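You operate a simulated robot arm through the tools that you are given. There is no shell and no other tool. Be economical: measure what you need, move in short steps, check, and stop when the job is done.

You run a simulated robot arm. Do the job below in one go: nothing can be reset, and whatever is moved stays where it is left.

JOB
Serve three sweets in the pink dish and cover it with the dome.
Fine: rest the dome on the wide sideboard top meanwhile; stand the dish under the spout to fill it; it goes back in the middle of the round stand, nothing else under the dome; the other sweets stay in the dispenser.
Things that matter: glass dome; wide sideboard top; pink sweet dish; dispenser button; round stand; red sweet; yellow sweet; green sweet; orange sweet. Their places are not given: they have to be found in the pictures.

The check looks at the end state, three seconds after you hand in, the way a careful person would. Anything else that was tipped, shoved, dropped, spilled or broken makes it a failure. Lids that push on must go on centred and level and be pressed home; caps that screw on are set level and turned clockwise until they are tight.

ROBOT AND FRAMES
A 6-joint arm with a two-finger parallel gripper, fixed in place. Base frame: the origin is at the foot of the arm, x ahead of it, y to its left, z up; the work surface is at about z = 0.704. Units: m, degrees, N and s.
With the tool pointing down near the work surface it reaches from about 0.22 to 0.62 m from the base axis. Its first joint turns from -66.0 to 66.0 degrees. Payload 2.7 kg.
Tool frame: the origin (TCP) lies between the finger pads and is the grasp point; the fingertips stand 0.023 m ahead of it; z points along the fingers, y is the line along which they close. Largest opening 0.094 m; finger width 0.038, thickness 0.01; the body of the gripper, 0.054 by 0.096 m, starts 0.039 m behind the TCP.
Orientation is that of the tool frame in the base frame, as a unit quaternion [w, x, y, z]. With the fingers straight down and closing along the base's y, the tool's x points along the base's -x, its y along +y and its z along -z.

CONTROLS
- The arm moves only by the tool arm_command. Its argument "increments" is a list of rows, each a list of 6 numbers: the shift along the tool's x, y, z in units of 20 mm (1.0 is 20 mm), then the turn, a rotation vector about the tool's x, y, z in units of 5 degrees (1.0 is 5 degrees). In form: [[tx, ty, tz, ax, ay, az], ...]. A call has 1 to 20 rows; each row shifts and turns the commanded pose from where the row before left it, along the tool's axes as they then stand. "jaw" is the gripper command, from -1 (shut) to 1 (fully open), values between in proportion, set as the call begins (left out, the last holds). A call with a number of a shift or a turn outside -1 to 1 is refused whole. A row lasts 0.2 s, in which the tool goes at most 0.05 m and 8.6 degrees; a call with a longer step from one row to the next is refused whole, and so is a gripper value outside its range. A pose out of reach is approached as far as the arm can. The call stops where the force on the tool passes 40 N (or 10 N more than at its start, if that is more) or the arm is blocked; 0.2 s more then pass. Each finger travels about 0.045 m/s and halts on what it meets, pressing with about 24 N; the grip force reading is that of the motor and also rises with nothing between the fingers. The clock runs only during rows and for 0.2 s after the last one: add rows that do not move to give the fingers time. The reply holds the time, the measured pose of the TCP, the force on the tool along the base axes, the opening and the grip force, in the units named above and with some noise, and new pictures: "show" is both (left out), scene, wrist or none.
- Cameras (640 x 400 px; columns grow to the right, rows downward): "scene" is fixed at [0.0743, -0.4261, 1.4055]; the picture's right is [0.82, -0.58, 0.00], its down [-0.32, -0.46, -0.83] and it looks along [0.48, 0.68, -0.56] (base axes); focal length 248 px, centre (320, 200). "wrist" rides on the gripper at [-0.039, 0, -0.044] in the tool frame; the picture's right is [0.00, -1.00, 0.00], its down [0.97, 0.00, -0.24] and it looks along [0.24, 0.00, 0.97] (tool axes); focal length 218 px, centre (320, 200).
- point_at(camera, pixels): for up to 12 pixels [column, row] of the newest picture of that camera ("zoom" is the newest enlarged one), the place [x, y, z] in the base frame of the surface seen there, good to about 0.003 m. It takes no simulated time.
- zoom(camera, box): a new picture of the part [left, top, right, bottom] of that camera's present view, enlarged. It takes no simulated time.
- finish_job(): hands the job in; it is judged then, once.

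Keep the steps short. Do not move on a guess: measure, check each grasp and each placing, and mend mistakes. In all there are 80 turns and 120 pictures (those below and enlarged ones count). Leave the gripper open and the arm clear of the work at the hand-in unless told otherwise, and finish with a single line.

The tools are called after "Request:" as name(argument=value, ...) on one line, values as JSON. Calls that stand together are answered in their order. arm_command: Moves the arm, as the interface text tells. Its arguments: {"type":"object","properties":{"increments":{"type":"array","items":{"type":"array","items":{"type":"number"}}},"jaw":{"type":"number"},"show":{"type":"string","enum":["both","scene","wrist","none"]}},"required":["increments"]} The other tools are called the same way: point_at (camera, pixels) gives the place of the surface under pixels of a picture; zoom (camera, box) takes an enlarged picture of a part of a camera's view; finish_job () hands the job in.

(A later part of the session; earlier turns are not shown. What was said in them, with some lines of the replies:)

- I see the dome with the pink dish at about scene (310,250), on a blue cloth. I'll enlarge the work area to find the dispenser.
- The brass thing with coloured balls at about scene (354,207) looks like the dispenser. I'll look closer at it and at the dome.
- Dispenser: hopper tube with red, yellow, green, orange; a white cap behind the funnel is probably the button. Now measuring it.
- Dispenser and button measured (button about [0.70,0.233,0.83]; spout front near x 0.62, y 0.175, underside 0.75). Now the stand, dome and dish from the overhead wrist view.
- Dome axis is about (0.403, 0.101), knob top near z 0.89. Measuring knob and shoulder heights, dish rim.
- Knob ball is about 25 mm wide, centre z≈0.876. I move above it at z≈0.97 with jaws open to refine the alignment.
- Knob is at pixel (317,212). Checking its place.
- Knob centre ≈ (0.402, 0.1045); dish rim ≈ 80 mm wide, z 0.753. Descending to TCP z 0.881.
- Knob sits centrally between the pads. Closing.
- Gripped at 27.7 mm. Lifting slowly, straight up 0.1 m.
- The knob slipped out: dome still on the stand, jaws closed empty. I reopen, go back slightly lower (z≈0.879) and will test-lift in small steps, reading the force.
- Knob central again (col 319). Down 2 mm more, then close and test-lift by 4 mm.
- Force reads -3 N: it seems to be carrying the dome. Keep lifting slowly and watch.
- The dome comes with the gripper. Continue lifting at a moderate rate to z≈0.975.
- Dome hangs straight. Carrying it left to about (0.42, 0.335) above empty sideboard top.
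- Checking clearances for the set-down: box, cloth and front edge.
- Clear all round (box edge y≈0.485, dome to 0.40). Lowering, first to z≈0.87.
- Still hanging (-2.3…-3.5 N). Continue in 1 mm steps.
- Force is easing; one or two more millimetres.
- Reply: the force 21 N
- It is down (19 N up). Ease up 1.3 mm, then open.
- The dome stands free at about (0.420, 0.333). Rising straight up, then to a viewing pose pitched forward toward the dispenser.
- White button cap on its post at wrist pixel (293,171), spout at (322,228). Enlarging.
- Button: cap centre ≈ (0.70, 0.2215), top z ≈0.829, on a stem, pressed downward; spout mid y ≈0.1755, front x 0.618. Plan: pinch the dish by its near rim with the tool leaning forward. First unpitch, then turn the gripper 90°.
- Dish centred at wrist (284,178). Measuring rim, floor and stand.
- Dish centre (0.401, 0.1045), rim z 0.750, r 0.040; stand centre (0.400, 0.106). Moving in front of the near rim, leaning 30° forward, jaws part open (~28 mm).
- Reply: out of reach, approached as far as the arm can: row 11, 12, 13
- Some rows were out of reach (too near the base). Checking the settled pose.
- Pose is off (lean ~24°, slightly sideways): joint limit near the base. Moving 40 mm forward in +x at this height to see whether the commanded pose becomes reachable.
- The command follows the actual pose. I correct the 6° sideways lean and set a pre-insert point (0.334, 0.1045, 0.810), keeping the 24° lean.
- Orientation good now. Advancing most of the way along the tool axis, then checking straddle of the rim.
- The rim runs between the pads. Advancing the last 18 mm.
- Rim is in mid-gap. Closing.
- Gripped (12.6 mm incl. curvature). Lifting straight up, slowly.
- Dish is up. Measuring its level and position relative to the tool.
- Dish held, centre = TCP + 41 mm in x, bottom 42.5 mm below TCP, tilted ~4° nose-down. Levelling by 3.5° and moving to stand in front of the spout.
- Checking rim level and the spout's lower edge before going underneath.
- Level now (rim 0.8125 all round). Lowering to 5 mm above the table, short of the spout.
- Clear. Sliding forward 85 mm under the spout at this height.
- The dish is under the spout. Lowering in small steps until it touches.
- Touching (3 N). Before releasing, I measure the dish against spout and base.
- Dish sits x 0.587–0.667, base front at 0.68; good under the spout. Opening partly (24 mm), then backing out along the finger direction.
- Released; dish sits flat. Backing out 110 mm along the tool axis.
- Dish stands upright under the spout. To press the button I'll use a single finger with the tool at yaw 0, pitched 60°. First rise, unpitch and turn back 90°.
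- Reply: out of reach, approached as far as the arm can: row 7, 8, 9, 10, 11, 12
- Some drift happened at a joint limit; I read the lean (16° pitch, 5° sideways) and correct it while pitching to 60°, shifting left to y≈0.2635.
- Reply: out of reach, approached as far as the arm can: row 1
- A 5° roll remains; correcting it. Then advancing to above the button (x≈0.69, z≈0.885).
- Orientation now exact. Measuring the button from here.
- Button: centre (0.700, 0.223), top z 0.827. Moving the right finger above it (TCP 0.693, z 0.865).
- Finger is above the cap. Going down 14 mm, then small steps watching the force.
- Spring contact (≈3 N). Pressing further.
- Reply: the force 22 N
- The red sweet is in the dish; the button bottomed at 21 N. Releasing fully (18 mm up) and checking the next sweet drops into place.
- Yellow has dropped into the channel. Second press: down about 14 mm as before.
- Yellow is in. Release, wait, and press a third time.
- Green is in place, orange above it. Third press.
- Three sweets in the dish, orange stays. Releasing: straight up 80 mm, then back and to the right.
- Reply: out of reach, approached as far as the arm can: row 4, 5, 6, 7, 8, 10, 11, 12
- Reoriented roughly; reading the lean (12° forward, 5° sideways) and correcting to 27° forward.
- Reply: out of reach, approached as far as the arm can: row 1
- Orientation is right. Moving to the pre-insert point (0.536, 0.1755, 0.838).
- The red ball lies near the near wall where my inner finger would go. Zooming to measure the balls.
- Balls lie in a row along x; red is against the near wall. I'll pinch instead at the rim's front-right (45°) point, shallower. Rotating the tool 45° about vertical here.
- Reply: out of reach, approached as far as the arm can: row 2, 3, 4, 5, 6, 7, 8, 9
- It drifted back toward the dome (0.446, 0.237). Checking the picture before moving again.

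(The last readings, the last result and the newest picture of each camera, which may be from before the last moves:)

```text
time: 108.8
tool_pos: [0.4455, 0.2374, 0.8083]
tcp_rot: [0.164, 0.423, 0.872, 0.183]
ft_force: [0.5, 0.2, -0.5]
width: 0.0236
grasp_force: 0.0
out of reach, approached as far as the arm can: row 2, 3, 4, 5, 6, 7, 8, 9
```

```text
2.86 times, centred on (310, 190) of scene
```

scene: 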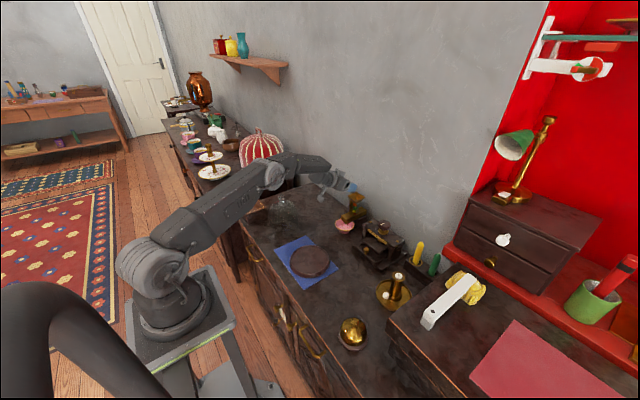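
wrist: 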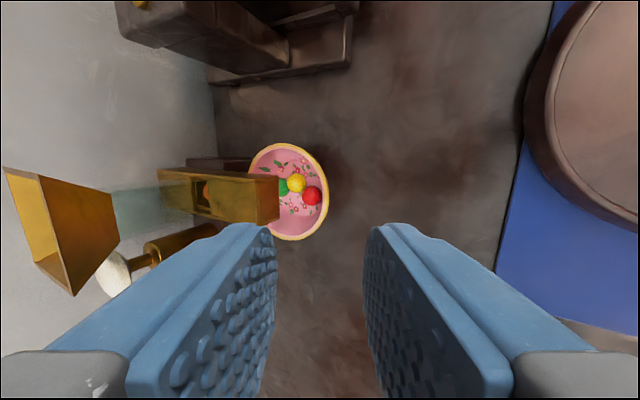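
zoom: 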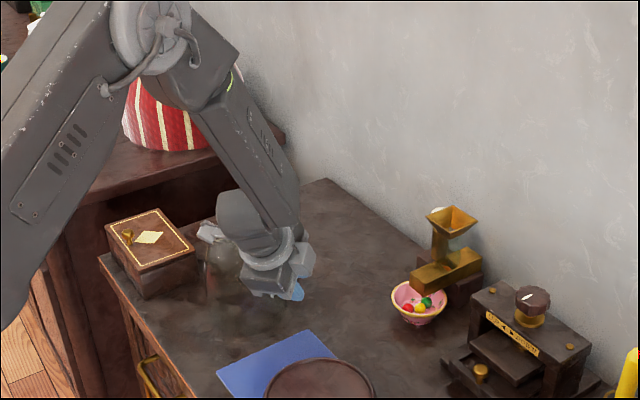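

The gripper is about 10 cm from the dome, no contact force. Moving up 60 mm and then right, away from it.

Request:
arm_command(increments=[[-0.098, 0.344, -0.66, 0, 0, 0], [-0.098, 0.344, -0.66, 0, 0, 0], [-0.098, 0.344, -0.66, 0, 0, 0], [-0.098, 0.344, -0.66, 0, 0, 0], [-0.8, -0.575, -0.18, 0, 0, 0], [-0.8, -0.575, -0.18, 0, 0, 0], [-0.8, -0.575, -0.18, 0, 0, 0], [-0.8, -0.575, -0.18, 0, 0, 0], [-0.8, -0.575, -0.18, 0, 0, 0], [-0.8, -0.575, -0.18, 0, 0, 0], [-0.8, -0.575, -0.18, 0, 0, 0], [0, 0, 0, 0, 0, 0]], show="scene")

Request:
zoom(camera="scene", box=[230, 170, 330, 240])

```text
time: 111.4
tool_pos: [0.4088, 0.2402, 0.847]
tcp_rot: [0.155, 0.417, 0.876, 0.188]
ft_force: [-0.1, -0.4, -0.2]
width: 0.0237
grasp_force: 0.1
out of reach, approached as far as the arm can: row 1, 2, 3, 4, 5, 6, 7, 8, 9, 10, 11
```

scene: 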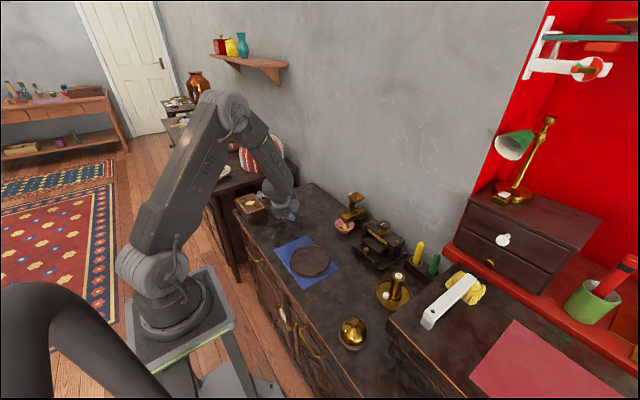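

```text
5.71 times, centred on (280, 205) of scene
```

zoom: 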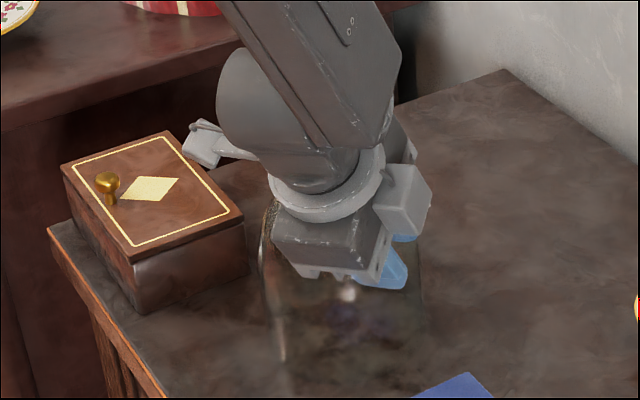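

The arm is against a joint limit with this orientation. Undoing the rotation while shifting right, a few rows only, then re-reading.

Request:
arm_command(increments=[[-0.789, -0.58, -0.2, 0.115, -0.459, 0.883], [-0.84, -0.5, -0.2, 0.1, -0.459, 0.883], [-0.88, -0.43, -0.15, 0.08, -0.459, 0.883], [0, 0, 0, 0, 0, 0]], show="none")

```text
time: 112.4
tool_pos: [0.41, 0.1806, 0.8493]
tcp_rot: [0.172, 0.527, 0.815, 0.17]
ft_force: [0.1, 0.4, -0.4]
width: 0.0235
grasp_force: 0.0
```

Request:
arm_command(increments=[[0, 0, 0, 0.101, -0.458, 0.884], [0, 0, 0, 0.101, -0.458, 0.884], [0, 0, 0, 0.101, -0.458, 0.884], [0, 0, 0, 0.101, -0.458, 0.884], [0, 0, 0, 0.056, -0.256, 0.495], [0, 0, 0, 0, 0.6, 0], [0, 0, 0, 0, 0.58, 0], [0, 0, 0, 0, 0, 0]], show="none")

```text
time: 114.2
tool_pos: [0.4083, 0.1796, 0.8476]
tcp_rot: [0.167, 0.67, 0.704, 0.168]
ft_force: [0.4, -0.4, 0.6]
width: 0.0235
grasp_force: 0.1
```

Orientation restored. Moving to the pre-insert point (0.547, 0.1753, 0.814).

Request:
arm_command(increments=[[0, 0, 0, 0.005, -0.25, 0.48], [-0.027, 0.674, 0.585, 0, 0, 0], [-0.027, 0.674, 0.585, 0, 0, 0], [-0.027, 0.674, 0.585, 0, 0, 0], [-0.027, 0.674, 0.585, 0, 0, 0], [-0.027, 0.674, 0.585, 0, 0, 0], [-0.027, 0.674, 0.585, 0, 0, 0], [-0.027, 0.674, 0.585, 0, 0, 0], [-0.027, 0.674, 0.585, 0, 0, 0], [0, 0, 0, 0, 0, 0]], show="both")

```text
time: 116.4
tool_pos: [0.5469, 0.1763, 0.8145]
tcp_rot: [0.17, 0.686, 0.688, 0.164]
ft_force: [-0.3, 0.8, 0.5]
width: 0.0235
grasp_force: 0.1
```

scene: 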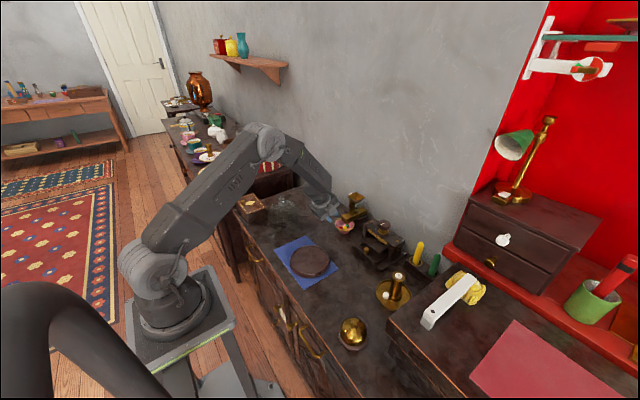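
wrist: 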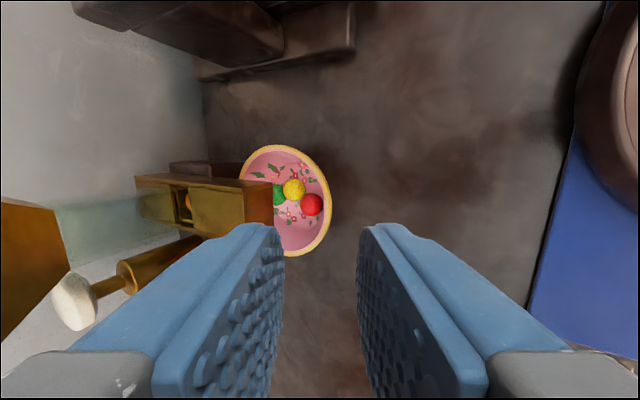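

Inserting shallowly (tips ~12 mm below the rim, above the red ball), closing, lifting a few mm and looking.

Request:
arm_command(increments=[[-0.05, 0, 0.8, 0, 0, 0], [0, 0, 1, 0, 0, 0], [0, 0, 1, 0, 0, 0], [0, 0, 0.8, 0, 0, 0], [0, 0, 0.43, 0, 0, 0], [0, 0, 0, 0, 0, 0]], show="none")

Request:
arm_command(increments=[[0, 0, 0, 0, 0, 0], [0, 0, 0, 0, 0, 0], [0, 0, 0, 0, 0, 0], [0, 0, 0, 0, 0, 0]], jaw=-1, show="wrist")

Request:
arm_command(increments=[[0, 0.046, -0.089, 0, 0, 0], [0, 0.046, -0.089, 0, 0, 0], [0, 0, 0, 0, 0, 0]], show="none")

Request:
zoom(camera="scene", box=[320, 190, 385, 240])

```text
time: 117.8
tool_pos: [0.586, 0.1729, 0.743]
tcp_rot: [0.171, 0.686, 0.688, 0.163]
ft_force: [-0.9, -0.1, -0.3]
width: 0.0235
grasp_force: 0.1
```

```text
time: 118.8
tool_pos: [0.5858, 0.1745, 0.7426]
tcp_rot: [0.171, 0.686, 0.688, 0.164]
ft_force: [-0.1, 0.0, 0.3]
width: 0.011
grasp_force: 23.9
```

wrist: 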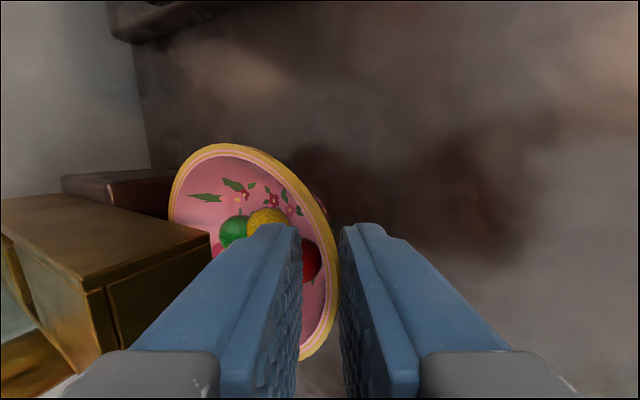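

```text
time: 119.6
tool_pos: [0.5851, 0.1742, 0.7466]
tcp_rot: [0.17, 0.687, 0.688, 0.162]
ft_force: [0.4, 0.5, -1.7]
width: 0.0108
grasp_force: 24.0
```

```text
8.00 times, centred on (352, 215) of scene
```

zoom: 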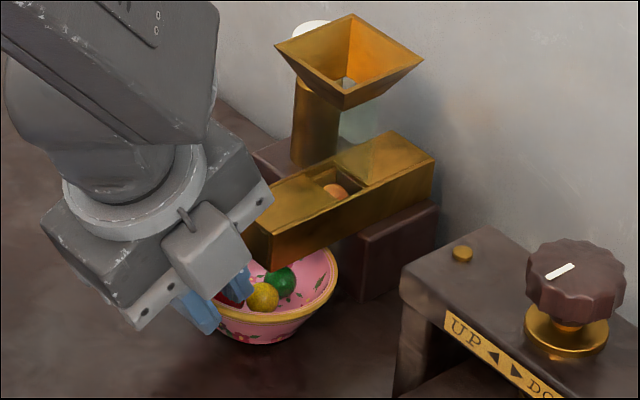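

Dish held with all three sweets (-1.7 N). Drawing it back out from under the spout, slowly, then up a little and look.

Request:
arm_command(increments=[[0, -0.2, -0.1, 0, 0, 0], [0, -0.4, -0.207, 0, 0, 0], [0, -0.45, -0.233, 0, 0, 0], [0, -0.45, -0.233, 0, 0, 0], [0, -0.45, -0.233, 0, 0, 0], [0, -0.45, -0.233, 0, 0, 0], [0, -0.45, -0.233, 0, 0, 0], [0, -0.45, -0.233, 0, 0, 0], [0, -0.4, -0.207, 0, 0, 0], [0, -0.2, -0.1, 0, 0, 0], [0, 0.12, -0.22, 0, 0, 0], [0, 0.16, -0.31, 0, 0, 0], [0, 0.16, -0.31, 0, 0, 0], [0, 0.1, -0.2, 0, 0, 0], [0, 0, 0, 0, 0, 0]], show="none")

Request:
zoom(camera="scene", box=[300, 190, 380, 250])

Request:
point_at(camera="zoom", pixels=[[300, 250], [270, 280], [240, 285], [290, 225], [280, 215]])

```text
time: 122.8
tool_pos: [0.4958, 0.1745, 0.7704]
tcp_rot: [0.17, 0.687, 0.688, 0.163]
ft_force: [0.0, 0.7, -1.4]
width: 0.0111
grasp_force: 24.0
```

```text
6.67 times, centred on (340, 220) of scene
```

zoom: 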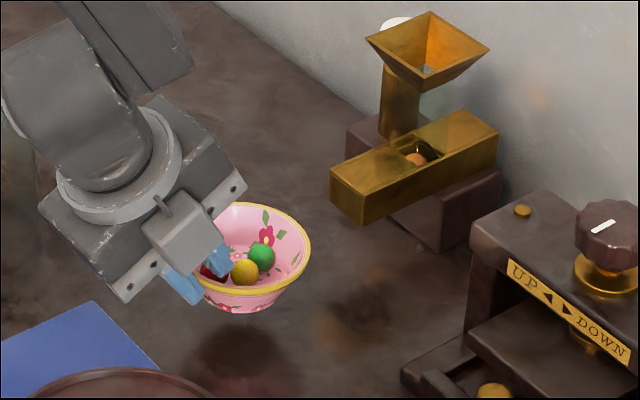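

```text
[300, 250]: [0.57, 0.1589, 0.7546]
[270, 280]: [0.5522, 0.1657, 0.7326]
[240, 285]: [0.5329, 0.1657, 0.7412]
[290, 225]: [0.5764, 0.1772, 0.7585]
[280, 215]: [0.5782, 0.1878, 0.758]
```

Dish level, centre = TCP + 43 mm, bottom 43.5 mm below TCP. Raising and carrying it most of the way to the stand.

Request:
arm_command(increments=[[0, 0.12, -0.22, 0, 0, 0], [0, 0.23, -0.444, 0, 0, 0], [0, 0.23, -0.444, 0, 0, 0], [0, 0.23, -0.444, 0, 0, 0], [0, 0.23, -0.444, 0, 0, 0], [0, 0.12, -0.22, 0, 0, 0], [-0.12, -0.22, -0.114, 0, 0, 0], [-0.245, -0.44, -0.228, 0, 0, 0], [-0.245, -0.44, -0.228, 0, 0, 0], [-0.245, -0.44, -0.228, 0, 0, 0], [-0.245, -0.44, -0.228, 0, 0, 0], [-0.245, -0.44, -0.228, 0, 0, 0], [-0.245, -0.44, -0.228, 0, 0, 0], [-0.245, -0.44, -0.228, 0, 0, 0], [-0.245, -0.44, -0.228, 0, 0, 0], [-0.245, -0.44, -0.228, 0, 0, 0], [-0.12, -0.22, -0.114, 0, 0, 0], [0, 0, 0, 0, 0, 0]], show="none")

```text
time: 126.6
tool_pos: [0.3979, 0.1262, 0.823]
tcp_rot: [0.17, 0.686, 0.688, 0.163]
ft_force: [0.4, 0.4, -1.2]
width: 0.0111
grasp_force: 23.9
```

Pose is exact. Finishing the sideways move, then lowering to just above the stand and measuring.

Request:
arm_command(increments=[[-0.2, -0.364, -0.189, 0, 0, 0], [-0.2, -0.364, -0.189, 0, 0, 0], [-0.2, -0.364, -0.189, 0, 0, 0], [-0.2, -0.364, -0.189, 0, 0, 0], [-0.2, -0.364, -0.189, 0, 0, 0], [0, 0, 0, 0, 0, 0], [0, -0.22, 0.426, 0, 0, 0], [0, -0.22, 0.426, 0, 0, 0], [0, -0.22, 0.426, 0, 0, 0], [0, -0.22, 0.426, 0, 0, 0], [0, -0.22, 0.426, 0, 0, 0], [0, 0, 0, 0, 0, 0]], show="wrist")

Request:
zoom(camera="scene", box=[265, 220, 350, 285])

Request:
point_at(camera="zoom", pixels=[[392, 200], [398, 180], [330, 235], [335, 130], [360, 140], [380, 160], [375, 215]])

```text
time: 129.2
tool_pos: [0.3561, 0.1056, 0.7746]
tcp_rot: [0.17, 0.686, 0.688, 0.163]
ft_force: [0.9, -0.3, -0.6]
width: 0.0112
grasp_force: 24.0
```

wrist: 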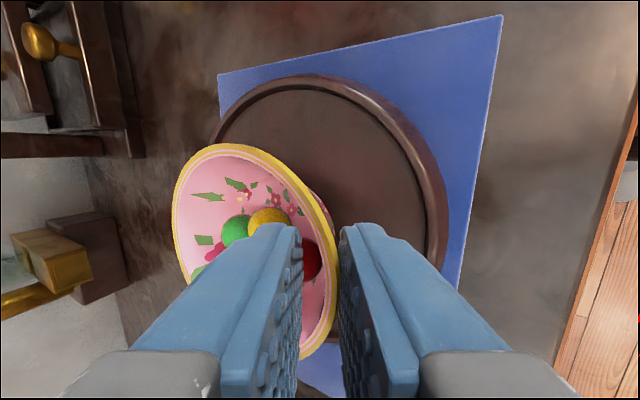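

```text
6.15 times, centred on (308, 252) of scene
```

zoom: 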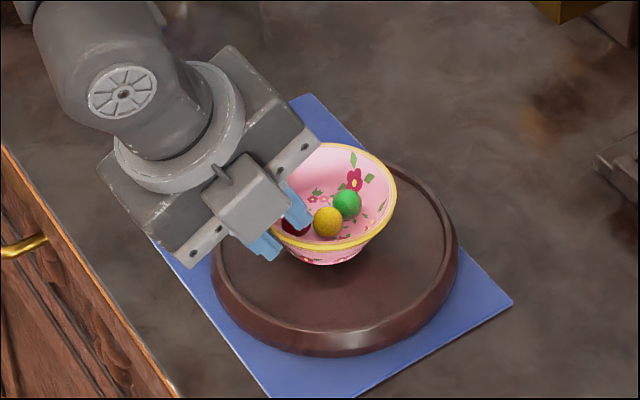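

```text
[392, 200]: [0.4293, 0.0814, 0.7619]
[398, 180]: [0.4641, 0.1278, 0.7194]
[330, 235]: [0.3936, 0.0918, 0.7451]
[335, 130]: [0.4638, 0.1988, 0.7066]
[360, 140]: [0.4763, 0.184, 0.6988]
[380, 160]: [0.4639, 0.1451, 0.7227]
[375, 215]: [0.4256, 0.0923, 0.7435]
```

Dish is centred over the stand within ~2 mm. Lowering to contact in fine steps.

Request:
arm_command(increments=[[0, -0.1, 0.25, 0, 0, 0], [0, -0.1, 0.2, 0, 0, 0], [0, 0, 0, 0, 0, 0]], show="none")

Request:
arm_command(increments=[[0, -0.023, 0.044, 0, 0, 0], [0, 0, 0, 0, 0, 0]], show="none")

Request:
arm_command(increments=[[0, -0.023, 0.044, 0, 0, 0], [0, 0, 0, 0, 0, 0]], show="none")

Request:
zoom(camera="scene", box=[265, 220, 350, 285])

```text
time: 130.0
tool_pos: [0.3566, 0.1056, 0.7641]
tcp_rot: [0.17, 0.687, 0.687, 0.164]
ft_force: [0.5, 0.2, -0.6]
width: 0.0112
grasp_force: 24.0
```

```text
time: 130.6
tool_pos: [0.357, 0.1058, 0.7637]
tcp_rot: [0.17, 0.686, 0.688, 0.163]
ft_force: [-1.8, -0.2, 5.2]
width: 0.0111
grasp_force: 23.6
```

```text
time: 131.2
tool_pos: [0.3569, 0.1052, 0.7627]
tcp_rot: [0.17, 0.687, 0.688, 0.163]
ft_force: [-1.8, -0.7, 7.7]
width: 0.0111
grasp_force: 23.8
```

```text
6.15 times, centred on (308, 252) of scene
```

zoom: 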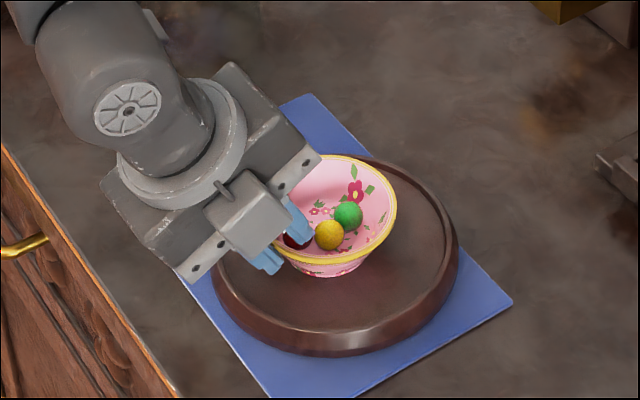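

It rests on the stand (5–8 N). Opening and backing out 60 mm, then straight up.

Request:
arm_command(increments=[[0, 0, 0, 0, 0, 0], [0, 0, 0, 0, 0, 0], [0, 0, 0, 0, 0, 0]], jaw=-0.49, show="none")

Request:
arm_command(increments=[[0, 0, -0.3, 0, 0, 0], [0, 0, -0.6, 0, 0, 0], [0, 0, -0.9, 0, 0, 0], [0, 0, -1, 0, 0, 0], [0, 0.459, -0.888, 0, 0, 0], [0, 0.459, -0.888, 0, 0, 0], [0, 0.459, -0.888, 0, 0, 0], [0, 0.459, -0.888, 0, 0, 0], [0, 0.459, -0.888, 0, 0, 0], [0, 0.459, -0.888, 0, 0, 0], [0, 0, 0, 0, 0, 0]], show="both")

Request:
zoom(camera="scene", box=[240, 180, 350, 285])

```text
time: 132.0
tool_pos: [0.3572, 0.1063, 0.762]
tcp_rot: [0.17, 0.686, 0.688, 0.163]
ft_force: [0.0, -0.3, -0.1]
width: 0.0242
grasp_force: 0.0
```

```text
time: 134.4
tool_pos: [0.3335, 0.1055, 0.9321]
tcp_rot: [0.17, 0.688, 0.687, 0.163]
ft_force: [0.2, -0.3, 0.9]
width: 0.024
grasp_force: 0.0
```

scene: 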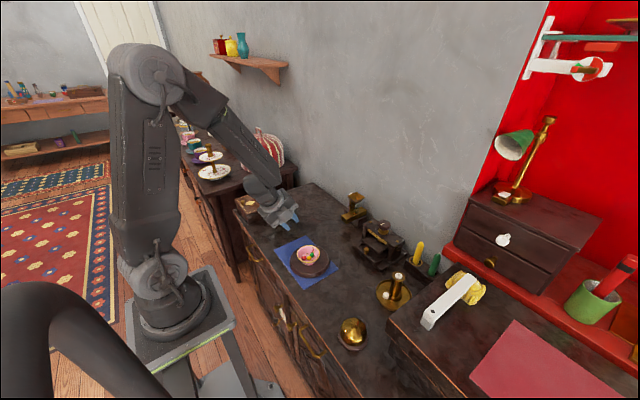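
wrist: 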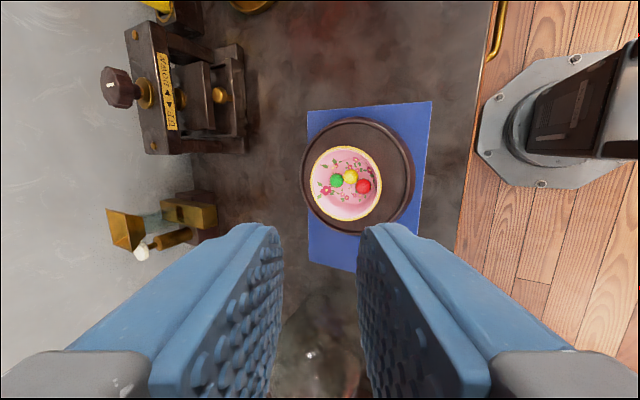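

```text
3.81 times, centred on (295, 232) of scene
```

zoom: 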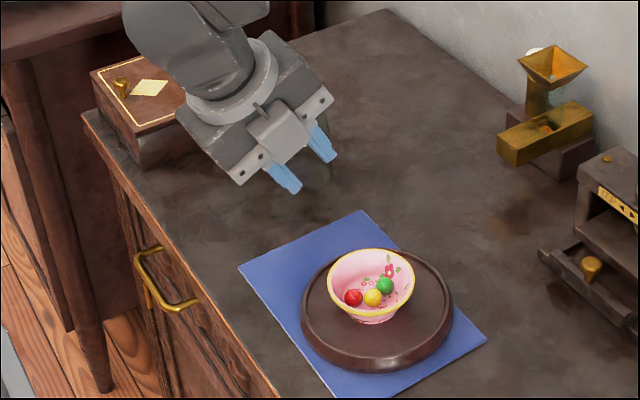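

Dish with red, yellow and green sits in the middle of the stand. Now back to the dome: raise, straighten the tool and turn it back 90°.

Request:
arm_command(increments=[[0, 0.459, -0.888, 0, 0, 0], [0, 0.459, -0.888, 0, 0, 0], [0, 0.459, -0.888, 0, 0, 0], [0, 0, 0, 1, 0, 0], [0, 0, 0, 1, 0, 0], [0, 0, 0, 1, 0, 0], [0, 0, 0, 1, 0, 0], [0, 0, 0, 1, 0, 0], [0, 0, 0, 0.46, 0, 0], [0, 0, 0, 0, 0, 0]], jaw=1, show="none")

Request:
arm_command(increments=[[0, 0, 0, 0, 0, -1], [0, 0, 0, 0, 0, -1], [0, 0, 0, 0, 0, -1], [0, 0, 0, 0, 0, -1], [0, 0, 0, 0, 0, -1], [0, 0, 0, 0, 0, -1], [0, 0, 0, 0, 0, -1], [0, 0, 0, 0, 0, -1], [0, 0, 0, 0, 0, -1], [0, 0, 0, 0, 0, -1], [0, 0, 0, 0, 0, -1], [0, 0, 0, 0, 0, -1], [0, 0, 0, 0, 0, -1], [0, 0, 0, 0, 0, -1], [0, 0, 0, 0, 0, -1], [0, 0, 0, 0, 0, -1], [0, 0, 0, 0, 0, -1], [0, 0, 0, 0, 0, -1], [0, 0, 0, 0, 0, 0]], show="wrist")

```text
time: 136.6
tool_pos: [0.3167, 0.1295, 0.9595]
tcp_rot: [0.106, 0.705, 0.7, 0.049]
ft_force: [0.3, 0.3, 0.1]
width: 0.0939
grasp_force: 0.0
out of reach, approached as far as the arm can: row 5, 6, 7, 8, 9
```

```text
time: 140.6
tool_pos: [0.3156, 0.131, 0.955]
tcp_rot: [0.109, 0.004, 0.993, -0.038]
ft_force: [1.1, 0.3, 0.3]
width: 0.0942
grasp_force: 0.0
out of reach, approached as far as the arm can: row 1
```

wrist: 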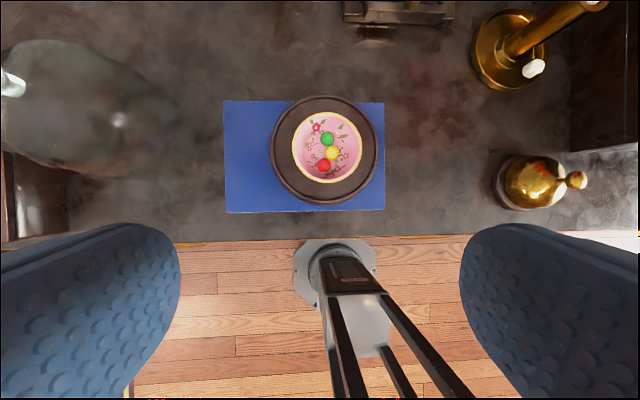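

Tool is nearly vertical (12° pitch, 4° roll). Locating the knob and moving above the dome at safe height.

Request:
point_at(camera="wrist", pixels=[[12, 82], [8, 90], [3, 80], [328, 140], [293, 147], [362, 147], [326, 113], [326, 182], [270, 150], [378, 150], [324, 97], [324, 203]])

Request:
arm_command(increments=[[-0.2, 0.4, -0.2, 0, 0, 0], [-0.44, 0.84, -0.05, 0, 0, 0], [-0.44, 0.84, -0.05, 0, 0, 0], [-0.44, 0.84, -0.05, 0, 0, 0], [-0.44, 0.84, -0.05, 0, 0, 0], [-0.44, 0.84, -0.05, 0, 0, 0], [-0.44, 0.84, -0.05, 0, 0, 0], [-0.44, 0.84, -0.05, 0, 0, 0], [-0.44, 0.84, -0.05, 0, 0, 0], [-0.44, 0.84, -0.05, 0, 0, 0], [-0.44, 0.84, -0.05, 0, 0, 0], [-0.44, 0.84, -0.05, 0, 0, 0], [-0.24, 0.44, -0.05, 0, 0, 0], [0, 0, 0, -0.86, 0, 0], [0, 0, 0, 0, 1, 0], [0, 0, 0, 0, 1, 0], [0, 0, 0, 0, 0.5, 0], [0, 0, 0, 0, 0, 0]], show="wrist")

```text
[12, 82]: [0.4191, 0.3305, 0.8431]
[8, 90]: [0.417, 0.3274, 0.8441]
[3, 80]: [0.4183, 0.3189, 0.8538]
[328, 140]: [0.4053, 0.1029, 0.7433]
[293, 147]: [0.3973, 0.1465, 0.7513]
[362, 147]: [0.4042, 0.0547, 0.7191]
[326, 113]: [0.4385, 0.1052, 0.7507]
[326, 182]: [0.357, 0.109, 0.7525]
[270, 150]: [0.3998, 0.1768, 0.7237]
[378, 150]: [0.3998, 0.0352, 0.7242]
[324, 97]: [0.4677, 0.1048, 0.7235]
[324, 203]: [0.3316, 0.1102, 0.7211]
```

```text
time: 144.4
tool_pos: [0.388, 0.3298, 0.9398]
tcp_rot: [0.115, 0.005, 0.993, -0.04]
ft_force: [0.2, -0.2, -0.7]
width: 0.0939
grasp_force: 0.1
out of reach, approached as far as the arm can: row 3, 4, 5, 6, 7, 8, 9, 10, 11, 12, 13, 14, 15, 16
```

wrist: 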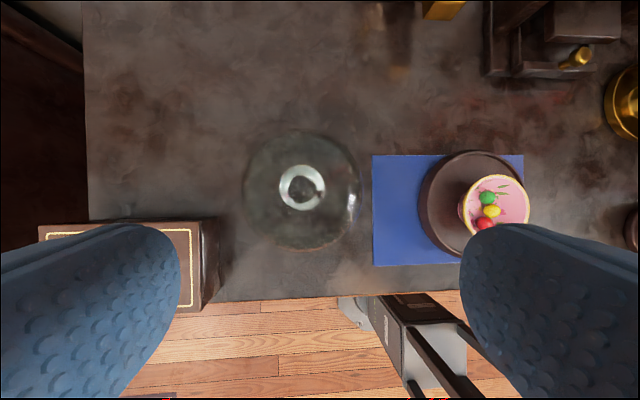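

The arm can't get fully vertical in this configuration (stays ~13°), so I'll grip the knob with the tool pitched ~20° (pads still vertical), keeping that orientation throughout. Setting it and moving above the knob.

Request:
arm_command(increments=[[0, 0, 0, 0, -1, 0], [0, 0, 0, 0, -0.5, 0], [0, 0, 0, -0.92, 0, 0], [0, 0, 0, 0, 0, 0], [-0.56, 0.055, 0.745, 0, 0, 0], [-0.56, 0.055, 0.745, 0, 0, 0], [0, 0, 0, 0, 0, 0]], show="wrist")

Request:
zoom(camera="scene", box=[240, 165, 340, 235])

```text
time: 146.0
tool_pos: [0.4176, 0.3326, 0.9171]
tcp_rot: [0.157, -0.003, 0.988, 0.0]
ft_force: [0.2, -0.4, 0.0]
width: 0.0937
grasp_force: 0.0
```

wrist: 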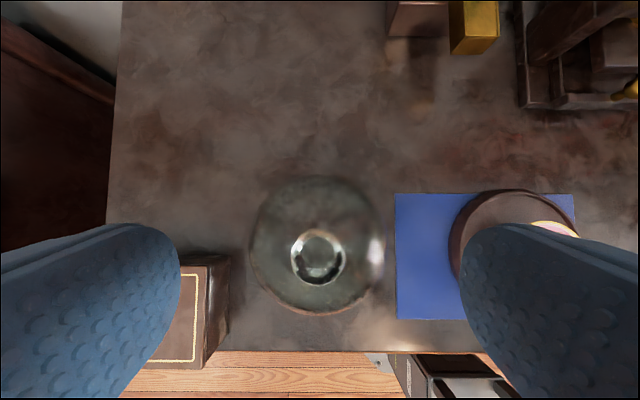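

```text
5.71 times, centred on (290, 200) of scene
```

zoom: 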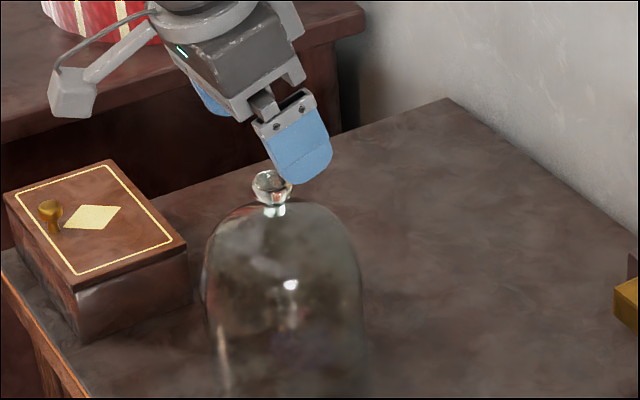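

Knob is between the fingers (pixel 319,257). Descending to z≈0.8595, closing, and a slow 4 mm test-lift.

Request:
arm_command(increments=[[0.16, 0, 0.556, 0, 0, 0], [0.16, 0, 0.556, 0, 0, 0], [0.16, 0, 0.556, 0, 0, 0], [0.16, 0, 0.556, 0, 0, 0], [0.16, 0, 0.546, 0, 0, 0], [0, 0, 0, 0, 0, 0]], show="none")

Request:
arm_command(increments=[[0, 0, 0, 0, 0, 0], [0, 0, 0, 0, 0, 0], [0, 0, 0, 0, 0, 0], [0, 0, 0, 0, 0, 0], [0, 0, 0, 0, 0, 0], [0, 0, 0, 0, 0, 0]], jaw=-1, show="none")

Request:
arm_command(increments=[[-0.0155, 0, -0.048, 0, 0, 0], [-0.0155, 0, -0.048, 0, 0, 0], [-0.0155, 0, -0.048, 0, 0, 0], [-0.0155, 0, -0.048, 0, 0, 0], [-0.0155, 0, -0.048, 0, 0, 0], [-0.0155, 0, -0.048, 0, 0, 0], [0, 0, 0, 0, 0, 0]], show="wrist")

Request:
zoom(camera="scene", box=[240, 165, 340, 235])

```text
time: 147.4
tool_pos: [0.4202, 0.3326, 0.8598]
tcp_rot: [0.158, -0.004, 0.987, 0.0]
ft_force: [-0.1, 0.0, -0.2]
width: 0.0939
grasp_force: 0.1
```

```text
time: 148.8
tool_pos: [0.42, 0.3322, 0.8611]
tcp_rot: [0.159, -0.003, 0.987, 0.0]
ft_force: [-4.2, 1.4, 11.3]
width: 0.0276
grasp_force: 24.0
```

```text
time: 150.4
tool_pos: [0.4194, 0.3316, 0.8667]
tcp_rot: [0.157, -0.002, 0.988, -0.001]
ft_force: [-0.9, 0.5, -2.8]
width: 0.0276
grasp_force: 23.5
```

wrist: 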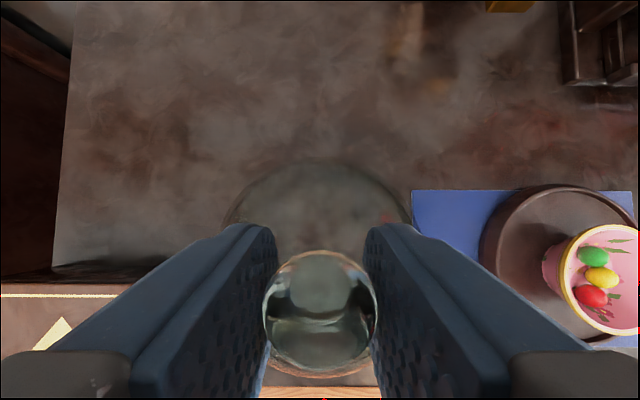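

```text
5.71 times, centred on (290, 200) of scene
```

zoom: 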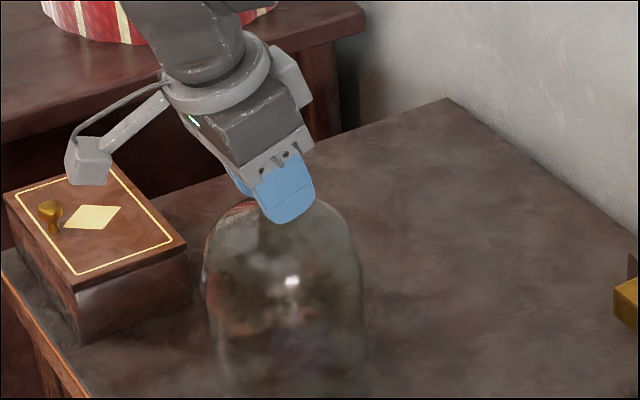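

Dome is hanging from the gripper (-2.8 N, grip 27.6 mm). Lifting slowly to z≈0.945 and carrying it over the stand.

Request:
arm_command(increments=[[-0.047, 0, -0.143, 0, 0, 0], [-0.08, 0, -0.238, 0, 0, 0], [-0.093, 0, -0.285, 0, 0, 0], [-0.093, 0, -0.285, 0, 0, 0], [-0.093, 0, -0.285, 0, 0, 0], [-0.093, 0, -0.285, 0, 0, 0], [-0.093, 0, -0.285, 0, 0, 0], [-0.093, 0, -0.285, 0, 0, 0], [-0.093, 0, -0.285, 0, 0, 0], [-0.093, 0, -0.285, 0, 0, 0], [-0.093, 0, -0.285, 0, 0, 0], [-0.093, 0, -0.285, 0, 0, 0], [-0.093, 0, -0.285, 0, 0, 0], [-0.08, 0, -0.238, 0, 0, 0], [-0.047, 0, -0.143, 0, 0, 0], [0, 0, 0, 0, 0, 0]], show="none")

Request:
arm_command(increments=[[0, -0.3, 0, 0, 0, 0], [0, -0.6, 0, 0, 0, 0], [0.073, -0.8, -0.024, 0, 0, 0], [0.073, -0.8, -0.024, 0, 0, 0], [0.073, -0.8, -0.024, 0, 0, 0], [0.073, -0.8, -0.024, 0, 0, 0], [0.073, -0.8, -0.024, 0, 0, 0], [0.073, -0.8, -0.024, 0, 0, 0], [0.073, -0.8, -0.024, 0, 0, 0], [0.073, -0.8, -0.024, 0, 0, 0], [0.073, -0.8, -0.024, 0, 0, 0], [0.073, -0.8, -0.024, 0, 0, 0], [0.073, -0.8, -0.024, 0, 0, 0], [0.073, -0.8, -0.024, 0, 0, 0], [0, -0.5, 0, 0, 0, 0], [0, -0.3, 0, 0, 0, 0], [0, 0, 0, 0, 0, 0], [0, 0, 0, 0, 0, 0]], show="both")

Request:
zoom(camera="scene", box=[265, 190, 350, 285])

Request:
zoom(camera="wrist", box=[200, 120, 440, 300])

```text
time: 153.8
tool_pos: [0.4207, 0.3315, 0.949]
tcp_rot: [0.157, -0.004, 0.988, -0.001]
ft_force: [0.1, -0.2, -3.0]
width: 0.0274
grasp_force: 23.7
```

```text
time: 157.6
tool_pos: [0.3779, 0.127, 0.9183]
tcp_rot: [0.159, -0.003, 0.987, -0.006]
ft_force: [0.3, 0.2, -2.3]
width: 0.0276
grasp_force: 24.0
out of reach, approached as far as the arm can: row 9, 10, 11, 12, 13, 14, 15, 16
```

scene: 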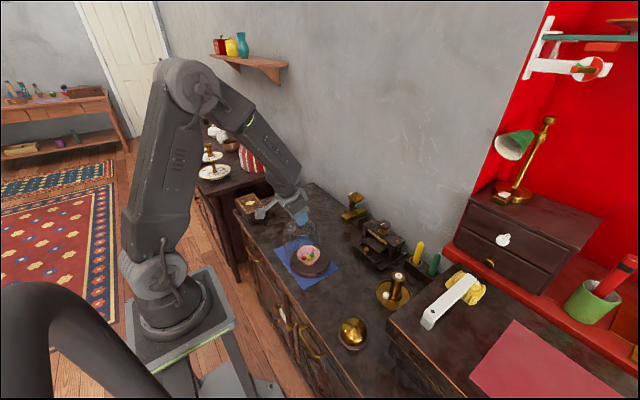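
wrist: 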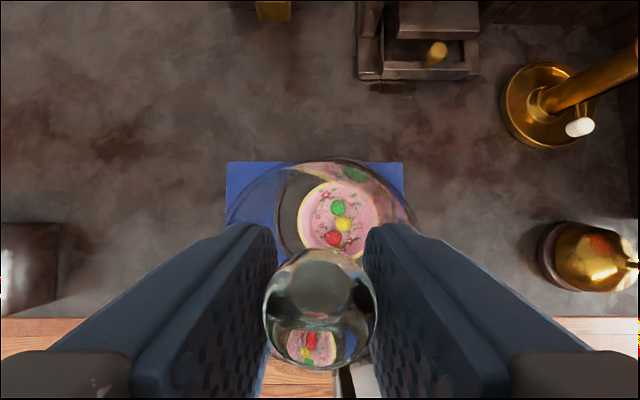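

```text
4.21 times, centred on (308, 238) of scene
```

zoom: 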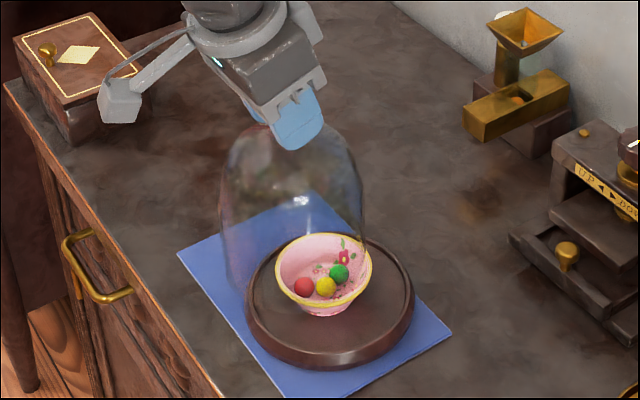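

```text
2.22 times, centred on (320, 210) of wrist
5 turns are left
```

zoom: 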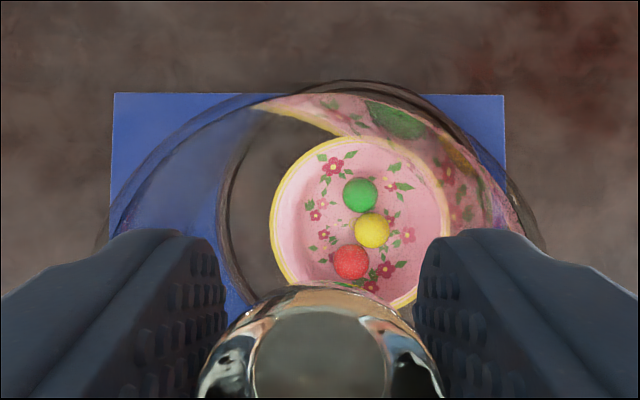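

The dome hangs level but the arm hit a joint limit at (0.378, 0.127). Turning the tool −20° about the vertical (harmless for a round dome) frees the wrist; then up 25 mm and over to the stand's centre (0.401, 0.1055).

Request:
arm_command(increments=[[0, 0, 0, 0.31, 0, 0.95], [0, 0, 0, 0.31, 0, 0.95], [0, 0, 0, 0.31, 0, 0.95], [0, 0, 0, 0.31, 0, 0.95], [-0.097, 0, -0.297, 0, 0, 0], [-0.097, 0, -0.297, 0, 0, 0], [-0.097, 0, -0.297, 0, 0, 0], [-0.097, 0, -0.297, 0, 0, 0], [0, 0, 0, 0, 0, 0]], show="none")

Request:
arm_command(increments=[[-0.345, -0.154, 0.1125, 0, 0, 0], [-0.345, -0.154, 0.1125, 0, 0, 0], [-0.345, -0.154, 0.1125, 0, 0, 0], [-0.345, -0.154, 0.1125, 0, 0, 0], [0, 0, 0, 0, 0, 0], [0, 0, 0, 0, 0, 0]], show="wrist")

Request:
zoom(camera="scene", box=[265, 190, 350, 285])

```text
time: 159.6
tool_pos: [0.3771, 0.1259, 0.9443]
tcp_rot: [0.155, 0.169, 0.973, -0.028]
ft_force: [-0.3, 0.4, -2.3]
width: 0.0273
grasp_force: 23.9
```

```text
time: 161.0
tool_pos: [0.4012, 0.1059, 0.9438]
tcp_rot: [0.155, 0.168, 0.973, -0.027]
ft_force: [0.6, -0.1, -3.6]
width: 0.0276
grasp_force: 24.4
```

wrist: 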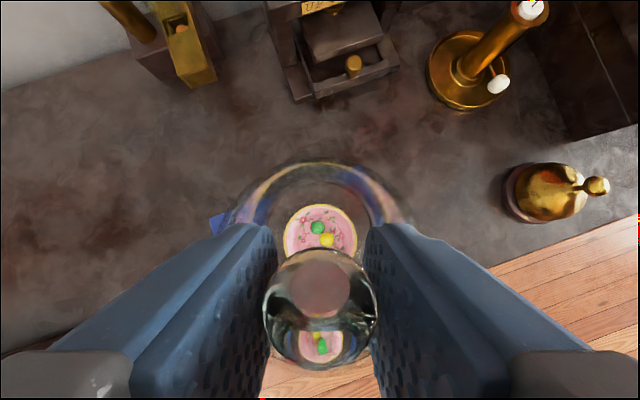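

```text
4.21 times, centred on (308, 238) of scene
4 turns are left
```

zoom: 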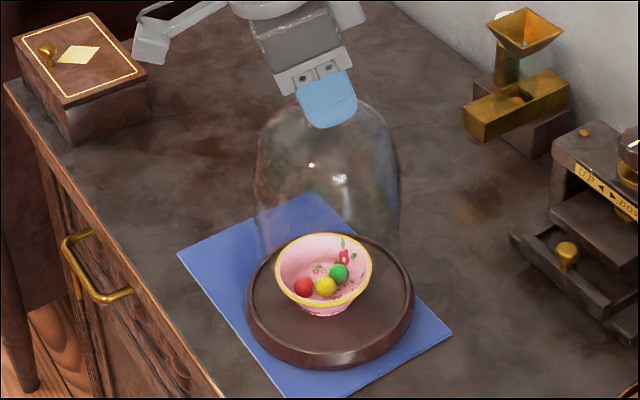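

Exactly over the stand, dome level. Lowering to just above contact, then 1 mm steps reading force.

Request:
arm_command(increments=[[0.06, 0, 0.19, 0, 0, 0], [0.116, 0, 0.355, 0, 0, 0], [0.116, 0, 0.355, 0, 0, 0], [0.116, 0, 0.355, 0, 0, 0], [0.116, 0, 0.355, 0, 0, 0], [0.116, 0, 0.355, 0, 0, 0], [0.116, 0, 0.355, 0, 0, 0], [0.116, 0, 0.355, 0, 0, 0], [0.065, 0, 0.19, 0, 0, 0], [0, 0, 0, 0, 0, 0], [0, 0, 0, 0, 0, 0]], show="none")

Request:
arm_command(increments=[[0.0155, 0, 0.0475, 0, 0, 0], [0, 0, 0, 0, 0, 0]], show="none")

Request:
arm_command(increments=[[0.0155, 0, 0.0475, 0, 0, 0], [0, 0, 0, 0, 0, 0]], show="none")

Request:
arm_command(increments=[[0.0155, 0, 0.0475, 0, 0, 0], [0, 0, 0, 0, 0, 0]], show="none")

Request:
zoom(camera="scene", box=[265, 205, 350, 285])

```text
time: 163.4
tool_pos: [0.4017, 0.1044, 0.8835]
tcp_rot: [0.155, 0.168, 0.973, -0.028]
ft_force: [-0.5, -0.6, -3.4]
width: 0.0273
grasp_force: 23.9
```

```text
time: 164.0
tool_pos: [0.4009, 0.1053, 0.8816]
tcp_rot: [0.155, 0.168, 0.973, -0.028]
ft_force: [-0.7, 0.4, -2.4]
width: 0.0275
grasp_force: 24.3
```

```text
time: 164.6
tool_pos: [0.4015, 0.1048, 0.8805]
tcp_rot: [0.155, 0.168, 0.973, -0.029]
ft_force: [-2.0, -1.7, 1.8]
width: 0.0275
grasp_force: 24.2
```

```text
time: 165.2
tool_pos: [0.4013, 0.1046, 0.8808]
tcp_rot: [0.156, 0.169, 0.973, -0.028]
ft_force: [-5.1, -4.0, 17.0]
width: 0.0274
grasp_force: 23.9
```

```text
5.00 times, centred on (308, 245) of scene
3 turns are left
```

zoom: 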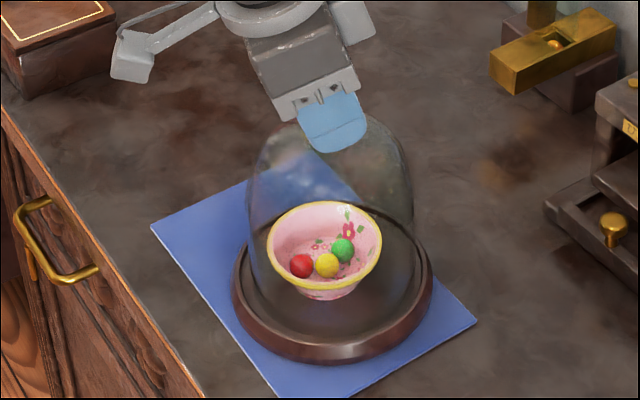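

Contact at exactly the expected height (0.8805, 17 N): seated inside the stand's lip. Easing 1 mm, opening fully, rising straight up, and checking.

Request:
arm_command(increments=[[-0.0155, 0, -0.0475, 0, 0, 0], [0, 0, 0, 0, 0, 0]], show="none")

Request:
arm_command(increments=[[0, 0, 0, 0, 0, 0], [0, 0, 0, 0, 0, 0], [0, 0, 0, 0, 0, 0], [0, 0, 0, 0, 0, 0], [0, 0, 0, 0, 0, 0], [0, 0, 0, 0, 0, 0]], jaw=1, show="none")

Request:
arm_command(increments=[[-0.1, 0, -0.3, 0, 0, 0], [-0.2, 0, -0.6, 0, 0, 0], [-0.25, 0, -0.76, 0, 0, 0], [-0.25, 0, -0.76, 0, 0, 0], [-0.25, 0, -0.76, 0, 0, 0], [0, 0, 0, 0, 0, 0], [0, 0, 0, 0, 0, 0]], show="both")

Request:
zoom(camera="scene", box=[265, 205, 350, 285])

Request:
zoom(camera="wrist", box=[220, 120, 420, 320])

```text
time: 165.8
tool_pos: [0.4017, 0.1068, 0.8825]
tcp_rot: [0.154, 0.168, 0.973, -0.027]
ft_force: [2.5, -1.0, 1.2]
width: 0.0275
grasp_force: 24.5
```

```text
time: 167.2
tool_pos: [0.4003, 0.1053, 0.8826]
tcp_rot: [0.155, 0.168, 0.973, -0.027]
ft_force: [1.0, -0.7, 0.8]
width: 0.094
grasp_force: 0.1
```

```text
time: 168.8
tool_pos: [0.4007, 0.1056, 0.9492]
tcp_rot: [0.156, 0.168, 0.973, -0.027]
ft_force: [-0.1, 0.5, 0.1]
width: 0.0942
grasp_force: 0.0
```

scene: 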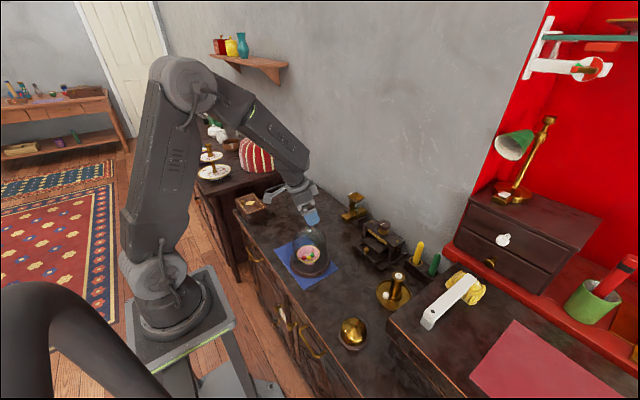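
wrist: 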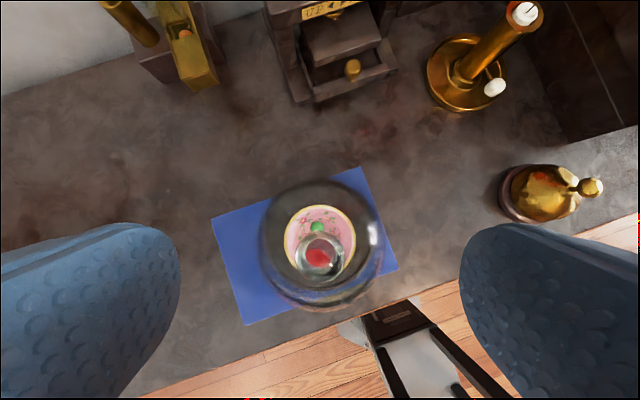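

```text
5.00 times, centred on (308, 245) of scene
```

zoom: 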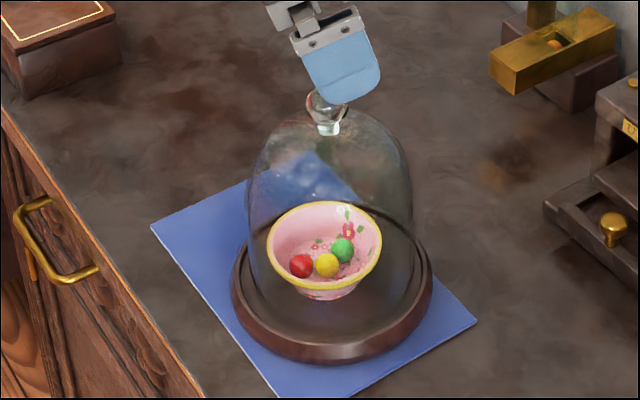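

```text
2.00 times, centred on (320, 220) of wrist
2 turns are left
```

zoom: 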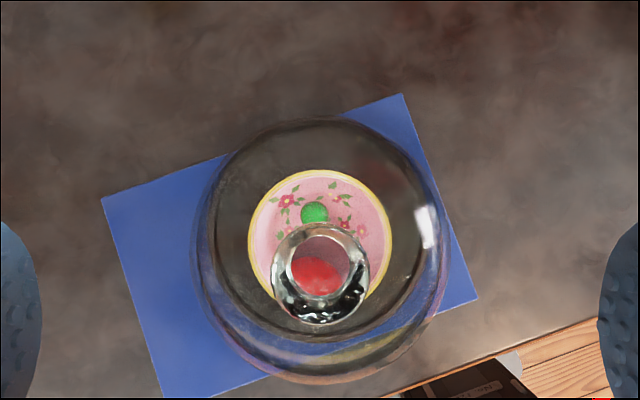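

The dome sits level and centred on the stand over the dish with the three sweets. The gripper is open and clear above it, and orange is still in the dispenser. Handing in.

Request:
finish_job()

```text
The job is handed in.
```

The pink dish, holding the red, yellow and green sweets, is in the middle of the round stand under the glass dome; the orange sweet is still in the dispenser.
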